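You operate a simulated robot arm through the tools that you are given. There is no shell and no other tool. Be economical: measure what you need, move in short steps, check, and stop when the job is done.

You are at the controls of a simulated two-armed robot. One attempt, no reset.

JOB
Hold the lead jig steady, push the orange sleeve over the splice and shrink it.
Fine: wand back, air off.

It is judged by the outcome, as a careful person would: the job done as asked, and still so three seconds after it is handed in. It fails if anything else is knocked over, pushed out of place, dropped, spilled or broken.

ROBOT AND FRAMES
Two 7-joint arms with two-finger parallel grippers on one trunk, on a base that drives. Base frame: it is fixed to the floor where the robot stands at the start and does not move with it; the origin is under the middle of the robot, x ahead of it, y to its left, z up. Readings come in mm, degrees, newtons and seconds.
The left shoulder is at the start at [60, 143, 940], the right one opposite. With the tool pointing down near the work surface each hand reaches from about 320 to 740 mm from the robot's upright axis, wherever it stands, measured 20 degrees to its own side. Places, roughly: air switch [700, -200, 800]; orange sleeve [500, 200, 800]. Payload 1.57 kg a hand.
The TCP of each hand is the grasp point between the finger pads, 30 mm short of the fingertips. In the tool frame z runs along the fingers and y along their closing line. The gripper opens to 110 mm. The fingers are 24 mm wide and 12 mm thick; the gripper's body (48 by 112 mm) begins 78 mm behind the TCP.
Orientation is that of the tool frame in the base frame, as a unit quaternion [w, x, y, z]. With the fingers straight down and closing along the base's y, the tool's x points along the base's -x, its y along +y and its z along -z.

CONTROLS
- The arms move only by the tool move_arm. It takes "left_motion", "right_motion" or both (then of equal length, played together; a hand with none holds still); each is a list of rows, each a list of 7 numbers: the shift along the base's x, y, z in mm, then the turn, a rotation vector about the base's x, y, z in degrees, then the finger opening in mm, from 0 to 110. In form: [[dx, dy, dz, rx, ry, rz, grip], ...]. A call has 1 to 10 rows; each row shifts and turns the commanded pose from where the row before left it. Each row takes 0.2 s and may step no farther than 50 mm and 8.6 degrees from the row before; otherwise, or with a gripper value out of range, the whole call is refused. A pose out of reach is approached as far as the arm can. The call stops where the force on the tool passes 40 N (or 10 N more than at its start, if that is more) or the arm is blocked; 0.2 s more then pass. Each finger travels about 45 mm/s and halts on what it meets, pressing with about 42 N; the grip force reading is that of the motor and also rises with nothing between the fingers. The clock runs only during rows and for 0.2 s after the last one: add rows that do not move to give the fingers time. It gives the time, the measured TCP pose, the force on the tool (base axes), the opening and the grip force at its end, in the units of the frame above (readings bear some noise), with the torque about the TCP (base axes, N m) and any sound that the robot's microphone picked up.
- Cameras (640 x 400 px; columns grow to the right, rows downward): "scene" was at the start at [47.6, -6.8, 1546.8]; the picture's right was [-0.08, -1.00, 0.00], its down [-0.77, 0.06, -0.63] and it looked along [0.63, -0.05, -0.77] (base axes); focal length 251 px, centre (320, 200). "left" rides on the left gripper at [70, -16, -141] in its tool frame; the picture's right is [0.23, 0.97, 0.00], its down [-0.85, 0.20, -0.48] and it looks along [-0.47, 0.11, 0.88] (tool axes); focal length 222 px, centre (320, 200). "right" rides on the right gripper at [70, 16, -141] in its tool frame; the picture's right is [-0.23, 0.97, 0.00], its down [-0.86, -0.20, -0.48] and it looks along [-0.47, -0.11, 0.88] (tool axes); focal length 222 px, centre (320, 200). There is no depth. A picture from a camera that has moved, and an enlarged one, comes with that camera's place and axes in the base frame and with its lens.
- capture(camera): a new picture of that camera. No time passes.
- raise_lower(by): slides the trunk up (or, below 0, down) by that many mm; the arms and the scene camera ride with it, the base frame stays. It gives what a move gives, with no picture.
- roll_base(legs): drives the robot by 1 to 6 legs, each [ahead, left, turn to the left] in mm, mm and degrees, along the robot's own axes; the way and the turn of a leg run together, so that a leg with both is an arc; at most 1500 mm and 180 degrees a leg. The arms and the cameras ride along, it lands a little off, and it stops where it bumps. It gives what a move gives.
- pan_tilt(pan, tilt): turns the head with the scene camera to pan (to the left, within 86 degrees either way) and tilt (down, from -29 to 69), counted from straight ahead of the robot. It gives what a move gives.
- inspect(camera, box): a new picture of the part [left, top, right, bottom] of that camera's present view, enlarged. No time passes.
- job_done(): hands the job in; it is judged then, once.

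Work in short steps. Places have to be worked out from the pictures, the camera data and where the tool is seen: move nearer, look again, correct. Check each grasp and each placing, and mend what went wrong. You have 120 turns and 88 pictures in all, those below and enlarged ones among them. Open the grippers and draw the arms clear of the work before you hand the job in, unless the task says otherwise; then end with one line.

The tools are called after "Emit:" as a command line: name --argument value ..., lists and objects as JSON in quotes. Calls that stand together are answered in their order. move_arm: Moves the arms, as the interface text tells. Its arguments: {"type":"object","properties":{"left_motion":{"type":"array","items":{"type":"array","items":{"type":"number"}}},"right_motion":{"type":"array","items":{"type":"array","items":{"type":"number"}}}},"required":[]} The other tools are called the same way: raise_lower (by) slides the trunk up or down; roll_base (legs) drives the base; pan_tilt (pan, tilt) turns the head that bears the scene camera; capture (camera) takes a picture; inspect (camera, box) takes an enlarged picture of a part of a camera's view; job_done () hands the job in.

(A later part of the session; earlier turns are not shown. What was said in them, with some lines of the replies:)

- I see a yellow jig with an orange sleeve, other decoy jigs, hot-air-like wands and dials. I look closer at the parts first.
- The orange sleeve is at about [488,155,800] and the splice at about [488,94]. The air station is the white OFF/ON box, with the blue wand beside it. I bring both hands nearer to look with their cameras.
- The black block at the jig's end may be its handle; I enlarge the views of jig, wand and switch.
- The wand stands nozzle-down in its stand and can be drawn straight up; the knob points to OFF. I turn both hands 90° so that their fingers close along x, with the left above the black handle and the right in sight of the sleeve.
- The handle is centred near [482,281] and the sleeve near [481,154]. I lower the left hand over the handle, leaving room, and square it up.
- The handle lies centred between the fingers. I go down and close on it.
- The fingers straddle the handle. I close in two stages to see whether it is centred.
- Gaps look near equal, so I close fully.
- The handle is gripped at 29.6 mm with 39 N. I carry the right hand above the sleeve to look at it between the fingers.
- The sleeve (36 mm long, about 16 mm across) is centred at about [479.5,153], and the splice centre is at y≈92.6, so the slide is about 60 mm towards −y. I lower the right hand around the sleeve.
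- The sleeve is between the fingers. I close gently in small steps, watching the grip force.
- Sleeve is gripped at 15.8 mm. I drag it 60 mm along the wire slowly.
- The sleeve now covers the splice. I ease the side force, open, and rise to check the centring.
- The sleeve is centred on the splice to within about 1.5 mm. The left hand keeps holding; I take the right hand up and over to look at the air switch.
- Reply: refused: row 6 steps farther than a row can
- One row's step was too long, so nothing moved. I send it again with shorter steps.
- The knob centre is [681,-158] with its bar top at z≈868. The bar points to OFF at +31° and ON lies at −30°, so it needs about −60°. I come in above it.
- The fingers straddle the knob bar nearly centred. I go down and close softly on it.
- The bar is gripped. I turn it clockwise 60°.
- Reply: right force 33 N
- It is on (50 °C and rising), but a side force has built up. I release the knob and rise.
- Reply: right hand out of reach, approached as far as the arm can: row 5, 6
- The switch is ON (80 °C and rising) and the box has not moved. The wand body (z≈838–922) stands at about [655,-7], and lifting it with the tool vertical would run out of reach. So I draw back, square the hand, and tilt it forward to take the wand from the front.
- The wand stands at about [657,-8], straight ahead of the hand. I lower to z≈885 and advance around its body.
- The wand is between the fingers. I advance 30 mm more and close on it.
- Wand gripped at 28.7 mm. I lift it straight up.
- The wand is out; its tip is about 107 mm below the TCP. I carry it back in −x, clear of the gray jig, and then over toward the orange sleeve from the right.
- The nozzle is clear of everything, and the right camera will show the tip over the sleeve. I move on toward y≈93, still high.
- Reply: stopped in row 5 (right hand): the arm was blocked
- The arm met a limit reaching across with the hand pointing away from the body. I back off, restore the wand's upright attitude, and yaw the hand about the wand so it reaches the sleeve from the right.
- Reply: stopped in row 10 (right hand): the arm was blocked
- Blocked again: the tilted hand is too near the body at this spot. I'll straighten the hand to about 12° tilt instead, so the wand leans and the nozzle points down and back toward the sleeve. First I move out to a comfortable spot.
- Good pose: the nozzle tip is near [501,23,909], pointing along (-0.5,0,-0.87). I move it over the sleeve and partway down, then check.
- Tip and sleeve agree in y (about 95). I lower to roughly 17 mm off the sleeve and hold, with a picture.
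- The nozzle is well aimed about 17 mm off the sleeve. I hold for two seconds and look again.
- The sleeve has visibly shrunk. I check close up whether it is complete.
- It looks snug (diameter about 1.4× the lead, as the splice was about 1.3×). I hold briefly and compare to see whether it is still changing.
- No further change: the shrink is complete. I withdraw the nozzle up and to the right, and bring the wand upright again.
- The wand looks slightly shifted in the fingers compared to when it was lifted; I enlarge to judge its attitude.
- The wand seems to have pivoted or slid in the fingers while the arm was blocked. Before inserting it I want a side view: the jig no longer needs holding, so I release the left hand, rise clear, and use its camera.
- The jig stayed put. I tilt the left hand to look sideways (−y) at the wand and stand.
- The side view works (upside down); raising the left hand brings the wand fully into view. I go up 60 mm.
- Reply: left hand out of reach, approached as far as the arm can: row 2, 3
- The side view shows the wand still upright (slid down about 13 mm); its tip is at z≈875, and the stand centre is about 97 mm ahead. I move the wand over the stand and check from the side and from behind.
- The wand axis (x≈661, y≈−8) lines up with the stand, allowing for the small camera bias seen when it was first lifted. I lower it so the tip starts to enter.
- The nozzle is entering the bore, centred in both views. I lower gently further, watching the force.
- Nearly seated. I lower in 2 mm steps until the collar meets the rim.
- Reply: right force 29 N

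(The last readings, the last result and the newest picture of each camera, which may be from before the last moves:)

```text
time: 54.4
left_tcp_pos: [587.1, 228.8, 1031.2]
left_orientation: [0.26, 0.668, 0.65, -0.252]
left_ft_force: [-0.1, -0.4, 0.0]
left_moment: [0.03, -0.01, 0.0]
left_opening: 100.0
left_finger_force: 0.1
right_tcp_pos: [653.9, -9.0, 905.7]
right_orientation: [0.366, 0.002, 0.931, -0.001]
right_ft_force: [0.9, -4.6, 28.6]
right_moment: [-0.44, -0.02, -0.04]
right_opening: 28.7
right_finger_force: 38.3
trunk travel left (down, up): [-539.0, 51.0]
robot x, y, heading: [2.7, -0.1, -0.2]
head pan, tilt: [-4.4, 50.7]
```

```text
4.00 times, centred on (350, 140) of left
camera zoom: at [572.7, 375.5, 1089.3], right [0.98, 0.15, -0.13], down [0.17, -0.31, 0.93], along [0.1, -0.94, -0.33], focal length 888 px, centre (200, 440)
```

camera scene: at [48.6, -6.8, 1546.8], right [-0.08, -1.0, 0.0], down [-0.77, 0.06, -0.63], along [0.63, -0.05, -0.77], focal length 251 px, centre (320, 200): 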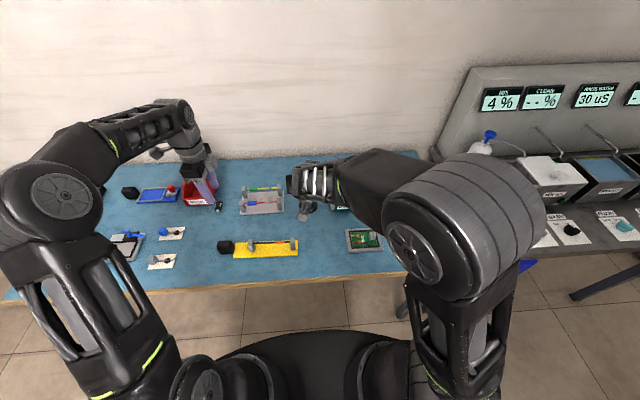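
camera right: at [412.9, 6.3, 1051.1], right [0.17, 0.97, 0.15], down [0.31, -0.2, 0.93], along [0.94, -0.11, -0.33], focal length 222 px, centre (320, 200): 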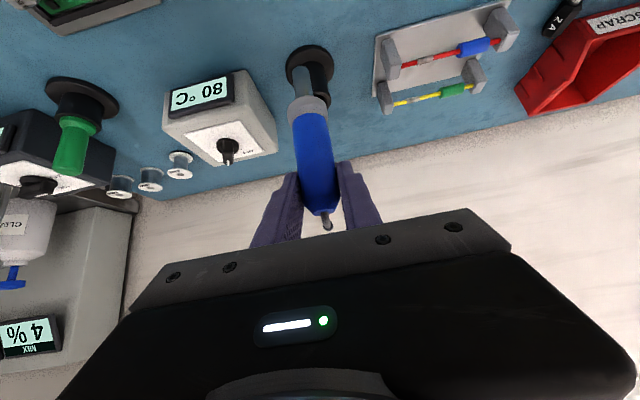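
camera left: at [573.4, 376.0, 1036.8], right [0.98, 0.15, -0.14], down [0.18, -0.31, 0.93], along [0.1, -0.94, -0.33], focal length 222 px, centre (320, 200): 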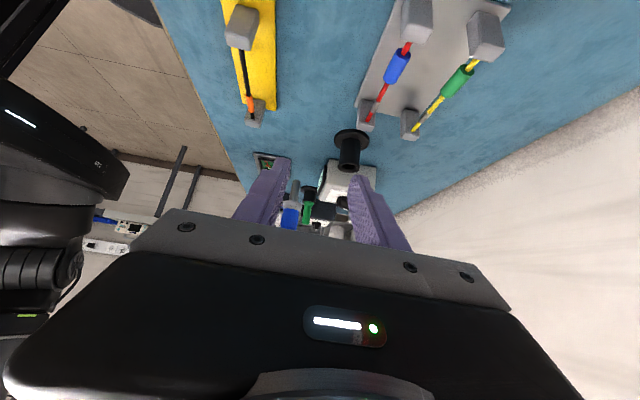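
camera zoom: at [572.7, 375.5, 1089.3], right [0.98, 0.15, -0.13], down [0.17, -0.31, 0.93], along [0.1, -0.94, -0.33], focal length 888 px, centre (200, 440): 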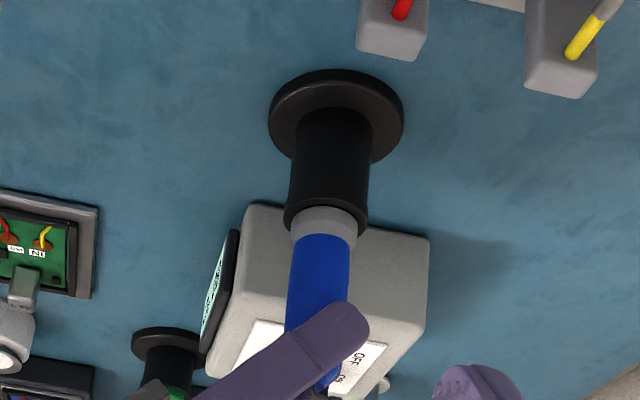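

Contact at 28.6 N: the collar rests on the rim. I ease the push, then open the fingers.

Emit:
move_arm --right_motion '[[0, 0, 2, 0, 0, 0, 15], [0, 0, 0, 0, 0, 0, 30], [0, 0, 0, 0, 0, 0, 40], [0, 0, 0, 0, 0, 0, 55], [0, 0, 0, 0, 0, 0, 64]]'

Emit:
inspect --camera "right" --box '[220, 20, 420, 240]'

Emit:
inspect --camera "left" --box '[300, 90, 400, 190]'

```text
time: 55.6
left_tcp_pos: [588.0, 229.4, 1028.7]
left_orientation: [0.26, 0.668, 0.651, -0.252]
left_ft_force: [0.5, -0.2, 0.3]
left_moment: [-0.01, -0.01, -0.01]
left_opening: 100.0
left_finger_force: 0.0
right_tcp_pos: [656.0, -6.3, 906.6]
right_orientation: [0.362, 0.0, 0.932, -0.001]
right_ft_force: [-0.1, -0.7, 0.9]
right_moment: [0.01, 0.0, 0.03]
right_opening: 64.0
right_finger_force: 0.2
trunk travel left (down, up): [-539.0, 51.0]
robot x, y, heading: [2.8, -1.5, 0.1]
head pan, tilt: [-4.4, 50.7]
```

```text
1.82 times, centred on (320, 130) of right
camera zoom: at [507.7, 9.2, 961.1], right [0.17, 0.97, 0.15], down [0.31, -0.2, 0.93], along [0.94, -0.11, -0.33], focal length 404 px, centre (320, 327)
```

zoom: 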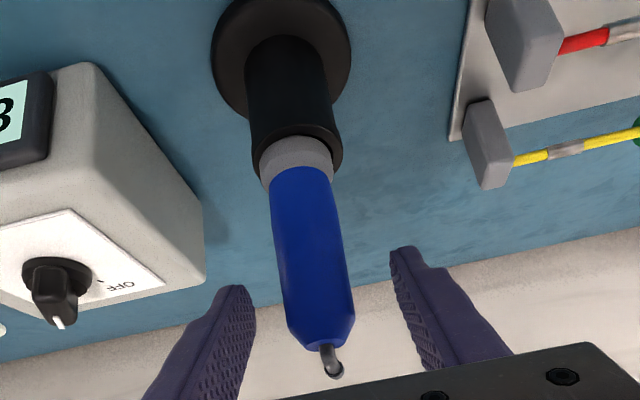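

```text
4.00 times, centred on (350, 140) of left
camera zoom: at [574.6, 376.1, 1087.6], right [0.98, 0.15, -0.14], down [0.18, -0.31, 0.93], along [0.1, -0.94, -0.33], focal length 888 px, centre (200, 440)
```

zoom: 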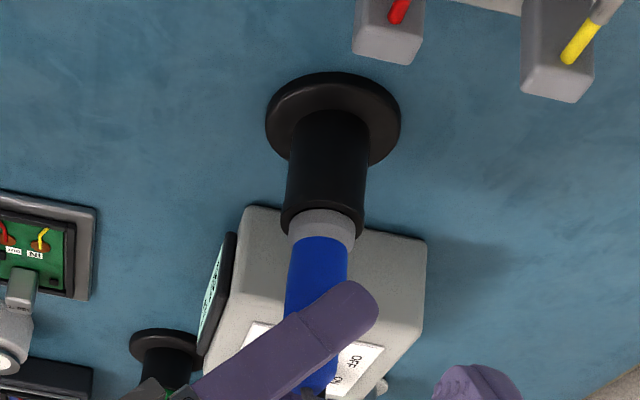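

The wand sits upright in its stand. I back out along −x, rise, and straighten the hand.

Emit:
move_arm --right_motion '[[-25, 0, 0, 0, 0, 0, 64], [-35, 0, 0, 0, 0, 0, 64], [-40, 0, 0, 0, 0, 0, 64], [0, -15, 20, 0, 8.5, 0, 64], [0, -15, 20, 0, 8.5, 0, 64], [0, -15, 0, 0, 8.5, 0, 60], [0, -15, 0, 0, 8.5, 0, 50], [0, -15, 0, 0, 8.5, 0, 44], [0, -15, 0, 0, 0, -8, 44], [0, -15, 0, 0, 0, -7, 44]]'

Emit:
inspect --camera "left" --box '[270, 80, 430, 230]'

```text
time: 57.8
left_tcp_pos: [588.4, 229.2, 1029.1]
left_orientation: [0.26, 0.667, 0.65, -0.253]
left_ft_force: [-0.2, -0.3, -0.2]
left_moment: [-0.04, 0.04, 0.02]
left_opening: 99.9
left_finger_force: 0.0
right_tcp_pos: [557.1, -113.9, 945.2]
right_orientation: [-0.002, 0.132, 0.991, -0.002]
right_ft_force: [0.2, 0.0, 0.3]
right_moment: [0.0, 0.0, -0.05]
right_opening: 44.3
right_finger_force: 0.1
trunk travel left (down, up): [-539.0, 51.0]
robot x, y, heading: [1.7, 2.9, 0.1]
head pan, tilt: [-4.4, 50.7]
```

```text
2.67 times, centred on (350, 155) of left
camera zoom: at [574.7, 375.7, 1087.7], right [0.98, 0.15, -0.14], down [0.18, -0.31, 0.93], along [0.1, -0.94, -0.33], focal length 592 px, centre (240, 320)
```

zoom: 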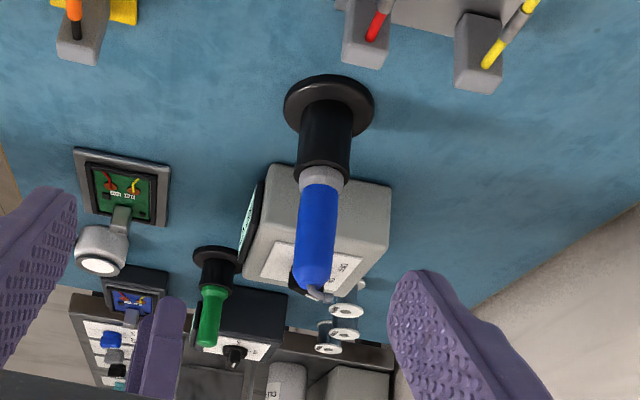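

The wand is safely stowed. I bring the right hand over the knob, aligned with its ON direction (−30°).

Emit:
move_arm --right_motion '[[32, -11, 0, 0, 0, -5, 44], [32, -11, 0, 0, 0, -5, 44], [32, -11, -5, 0, 0, -5, 44], [29, -11, -10, 0, 0, 0, 44], [0, 0, -10, 0, 0, 0, 44], [0, 0, 0, 0, 0, 0, 44]]'

Emit:
inspect --camera "right" --box '[240, 70, 420, 220]'

```text
time: 59.2
left_tcp_pos: [590.2, 229.7, 1029.3]
left_orientation: [0.26, 0.668, 0.65, -0.253]
left_ft_force: [0.9, -0.5, 0.0]
left_moment: [-0.01, -0.02, 0.0]
left_opening: 99.8
left_finger_force: 0.0
right_tcp_pos: [680.8, -156.5, 920.9]
right_orientation: [-0.002, 0.26, 0.966, -0.001]
right_ft_force: [0.4, -0.4, -0.9]
right_moment: [-0.03, -0.01, 0.01]
right_opening: 44.0
right_finger_force: 0.0
trunk travel left (down, up): [-539.0, 51.0]
robot x, y, heading: [2.3, 1.3, 0.0]
head pan, tilt: [-4.4, 50.7]
```

```text
2.67 times, centred on (330, 145) of right
camera zoom: at [627.7, -108.0, 1060.2], right [0.69, 0.73, 0.0], down [0.64, -0.6, 0.48], along [0.35, -0.33, -0.88], focal length 592 px, centre (293, 347)
```

zoom: 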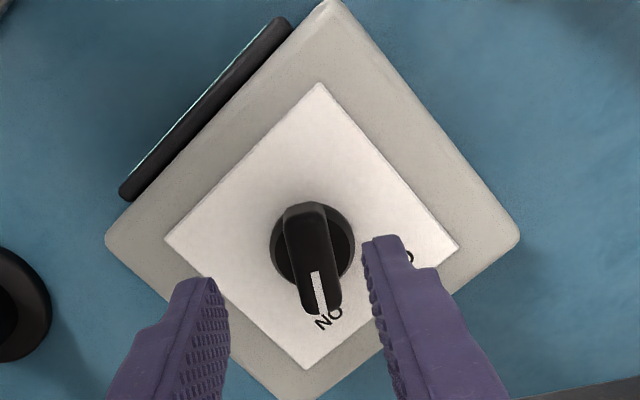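

The bar is a few mm to the image-right of the finger middle. I shift, descend and grip it.

Emit:
move_arm --right_motion '[[3, 3, -18, 0, 0, 0, 44], [0, 0, -19, 0, 0, 0, 44], [0, 0, 0, 0, 0, 0, 30], [0, 0, 0, 0, 0, 0, 18], [0, 0, 0, 0, 0, 0, 10], [0, 0, 0, 0, 0, 0, 8], [0, 0, 0, 0, 0, 0, 8]]'

```text
time: 60.8
left_tcp_pos: [589.4, 229.7, 1028.7]
left_orientation: [0.26, 0.667, 0.65, -0.255]
left_ft_force: [0.8, 0.3, 0.1]
left_moment: [-0.03, 0.01, 0.01]
left_opening: 99.9
left_finger_force: 0.0
right_tcp_pos: [684.0, -152.8, 881.5]
right_orientation: [0.0, 0.259, 0.966, -0.001]
right_ft_force: [6.8, 7.9, -2.0]
right_moment: [0.14, -0.66, 0.04]
right_opening: 15.8
right_finger_force: 31.1
trunk travel left (down, up): [-539.0, 51.0]
robot x, y, heading: [-3.2, -2.0, -0.1]
head pan, tilt: [-4.4, 50.7]
```

Gripped. I turn it back 62° counter-clockwise, following the small centre shift.

Emit:
move_arm --right_motion '[[0, -0.5, 0, 0, 0, 7.5, 8], [0, -0.5, 0, 0, 0, 7.5, 8], [0, -0.5, 0, 0, 0, 7.5, 8], [0, -0.5, 0, 0, 0, 8, 8], [0, -0.5, 0, 0, 0, 8, 8], [0, -0.5, 0, 0, 0, 8, 8], [0, -0.5, 0, 0, 0, 8, 8], [0, -0.5, 0, 0, 0, 7.5, 8], [0, 0, 0, 0, 0, 0, 8]]'

Emit:
inspect --camera "scene" --box '[290, 150, 370, 220]'

```text
time: 62.8
left_tcp_pos: [591.1, 228.8, 1028.7]
left_orientation: [0.259, 0.668, 0.65, -0.254]
left_ft_force: [0.3, 0.3, 0.6]
left_moment: [0.01, -0.02, 0.02]
left_opening: 99.8
left_finger_force: 0.1
right_tcp_pos: [685.6, -157.8, 882.0]
right_orientation: [0.0, -0.276, 0.961, -0.002]
right_ft_force: [6.4, 7.4, -12.1]
right_moment: [0.02, 0.31, -0.5]
right_opening: 15.7
right_finger_force: 31.7
trunk travel left (down, up): [-539.0, 51.0]
robot x, y, heading: [-4.1, 1.8, 0.2]
head pan, tilt: [-4.4, 50.7]
```

```text
5.71 times, centred on (330, 185) of scene
camera zoom: at [50.3, -6.3, 1546.7], right [-0.08, -1.0, 0.0], down [-0.77, 0.06, -0.63], along [0.63, -0.05, -0.78], focal length 1434 px, centre (263, 286)
```

zoom: 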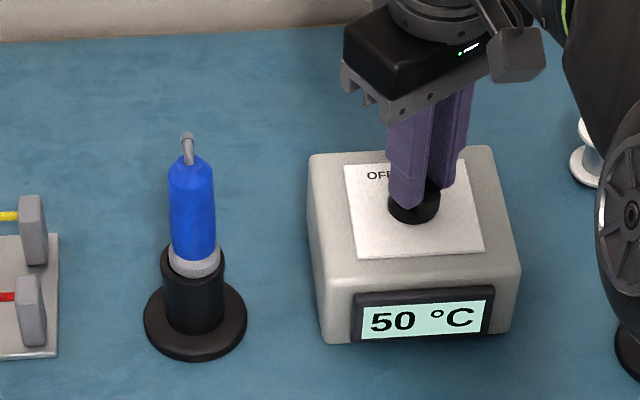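

The display is falling (50 °C), so the air is off. I release the knob and rise straight up.

Emit:
move_arm --right_motion '[[0, 0, 0, 0, 0, 0, 20], [0, 0, 0, 0, 0, 0, 34], [0, 0, 0, 0, 0, 0, 44], [0, 0, 25, 0, 0, 0, 44], [0, 0, 35, 0, 0, 0, 44], [-40, -10, 0, 0, 0, 0, 50], [-45, -10, 10, 0, 0, 0, 50], [-45, -10, 20, 0, 0, 0, 60], [-45, 0, 30, 0, 0, 0, 60]]' --left_motion '[[0, 0, 0, 0, 0, 0, 100], [0, 10, 0, 8.5, 0, 0, 100], [-10, 10, 0, 8.5, 0, 0, 100], [-20, 10, 0, 8.5, 0, 0, 100], [-20, 10, 0, 8.5, 0, 0, 100], [-20, 10, 0, 8.5, 0, 0, 100], [-30, 0, 0, 0, 0, 0, 100], [-30, 0, 0, 0, 0, 0, 100], [0, 0, 0, 0, 0, 0, 100]]'

Emit:
capture --camera "scene"

Emit:
inspect --camera "scene" --box '[210, 150, 370, 270]'

```text
refused: row 8 steps farther than a row can; nothing moved
```

```text
12 pictures are left
camera scene: at [50.3, -6.3, 1546.7], right [-0.08, -1.0, 0.0], down [-0.77, 0.06, -0.63], along [0.63, -0.05, -0.78], focal length 251 px, centre (320, 200)
```

scene: 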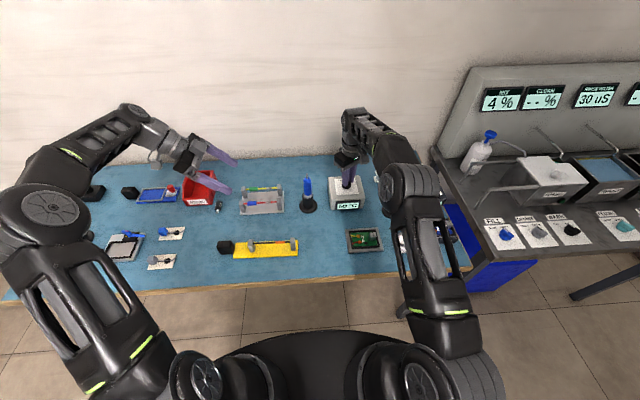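

```text
3.33 times, centred on (290, 210) of scene
camera zoom: at [50.3, -6.3, 1546.7], right [-0.08, -1.0, 0.0], down [-0.77, 0.06, -0.63], along [0.63, -0.05, -0.78], focal length 836 px, centre (420, 167)
```

zoom: 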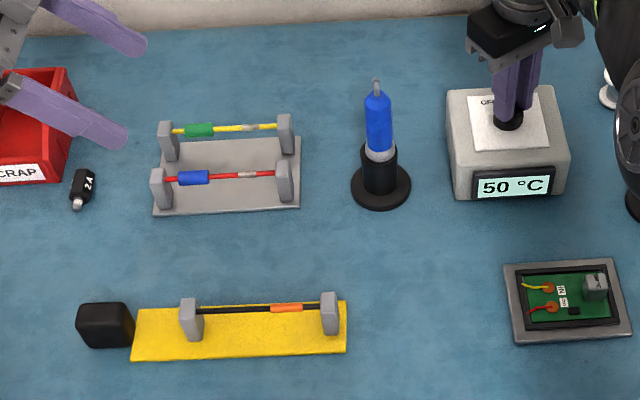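

One step was too long, so I send it again shortened.

Emit:
move_arm --right_motion '[[0, 0, 0, 0, 0, 0, 20], [0, 0, 0, 0, 0, 0, 34], [0, 0, 0, 0, 0, 0, 44], [0, 0, 25, 0, 0, 0, 44], [0, 0, 35, 0, 0, 0, 44], [-35, -10, 0, 0, 0, 0, 50], [-40, -10, 5, 0, 0, 0, 50], [-40, -10, 15, 0, 0, 0, 60], [-35, 0, 25, 0, 0, 0, 60]]' --left_motion '[[0, 0, 0, 0, 0, 0, 100], [0, 10, 0, 8.5, 0, 0, 100], [-10, 10, 0, 8.5, 0, 0, 100], [-20, 10, 0, 8.5, 0, 0, 100], [-20, 10, 0, 8.5, 0, 0, 100], [-20, 10, 0, 8.5, 0, 0, 100], [-30, 0, 0, 0, 0, 0, 100], [-30, 0, 0, 0, 0, 0, 100], [0, 0, 0, 0, 0, 0, 100]]'

Emit:
inspect --camera "scene" --box '[290, 150, 370, 220]'

Emit:
capture --camera "scene"

```text
time: 64.8
left_tcp_pos: [457.7, 281.1, 1027.9]
left_orientation: [0.0, 0.717, 0.697, 0.0]
left_ft_force: [0.3, -0.6, -0.5]
left_moment: [0.0, -0.03, 0.02]
left_opening: 99.9
left_finger_force: 0.1
right_tcp_pos: [532.5, -192.1, 990.5]
right_orientation: [0.001, -0.275, 0.962, -0.001]
right_ft_force: [0.0, 0.6, 0.5]
right_moment: [0.01, 0.04, 0.01]
right_opening: 59.6
right_finger_force: 0.2
trunk travel left (down, up): [-539.0, 51.0]
robot x, y, heading: [-1.4, -0.1, 0.0]
head pan, tilt: [-4.4, 50.7]
```

```text
5.71 times, centred on (330, 185) of scene
camera zoom: at [46.9, -6.6, 1546.8], right [-0.08, -1.0, 0.0], down [-0.77, 0.06, -0.63], along [0.63, -0.05, -0.77], focal length 1434 px, centre (263, 286)
```

zoom: 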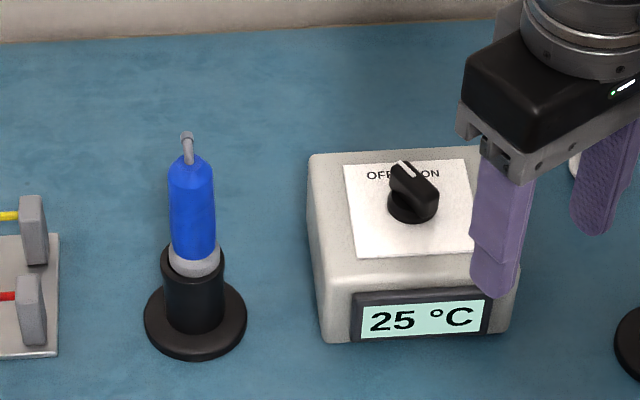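

```text
9 pictures are left
camera scene: at [46.9, -6.6, 1546.8], right [-0.08, -1.0, 0.0], down [-0.77, 0.06, -0.63], along [0.63, -0.05, -0.77], focal length 251 px, centre (320, 200)
```

scene: 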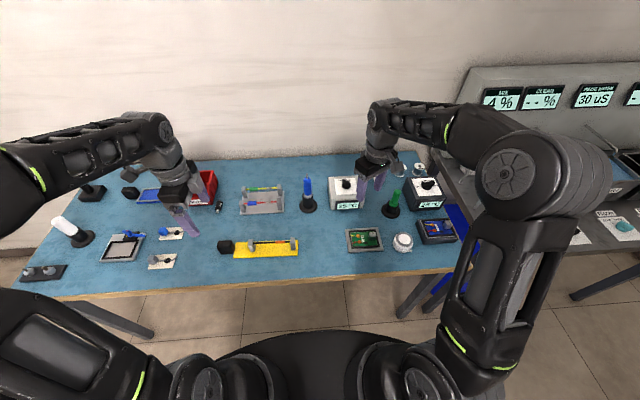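

The knob is at OFF (25 °C), the wand is in its stand, and the sleeve has shrunk over the splice. Both hands are open and clear, so I hand in the job.

Emit:
job_done

```text
The job is handed in.
```

The job is handed in: the orange sleeve is shrunk over the splice, the wand is back in its stand, and the air is off (knob at OFF, display at 25 °C).
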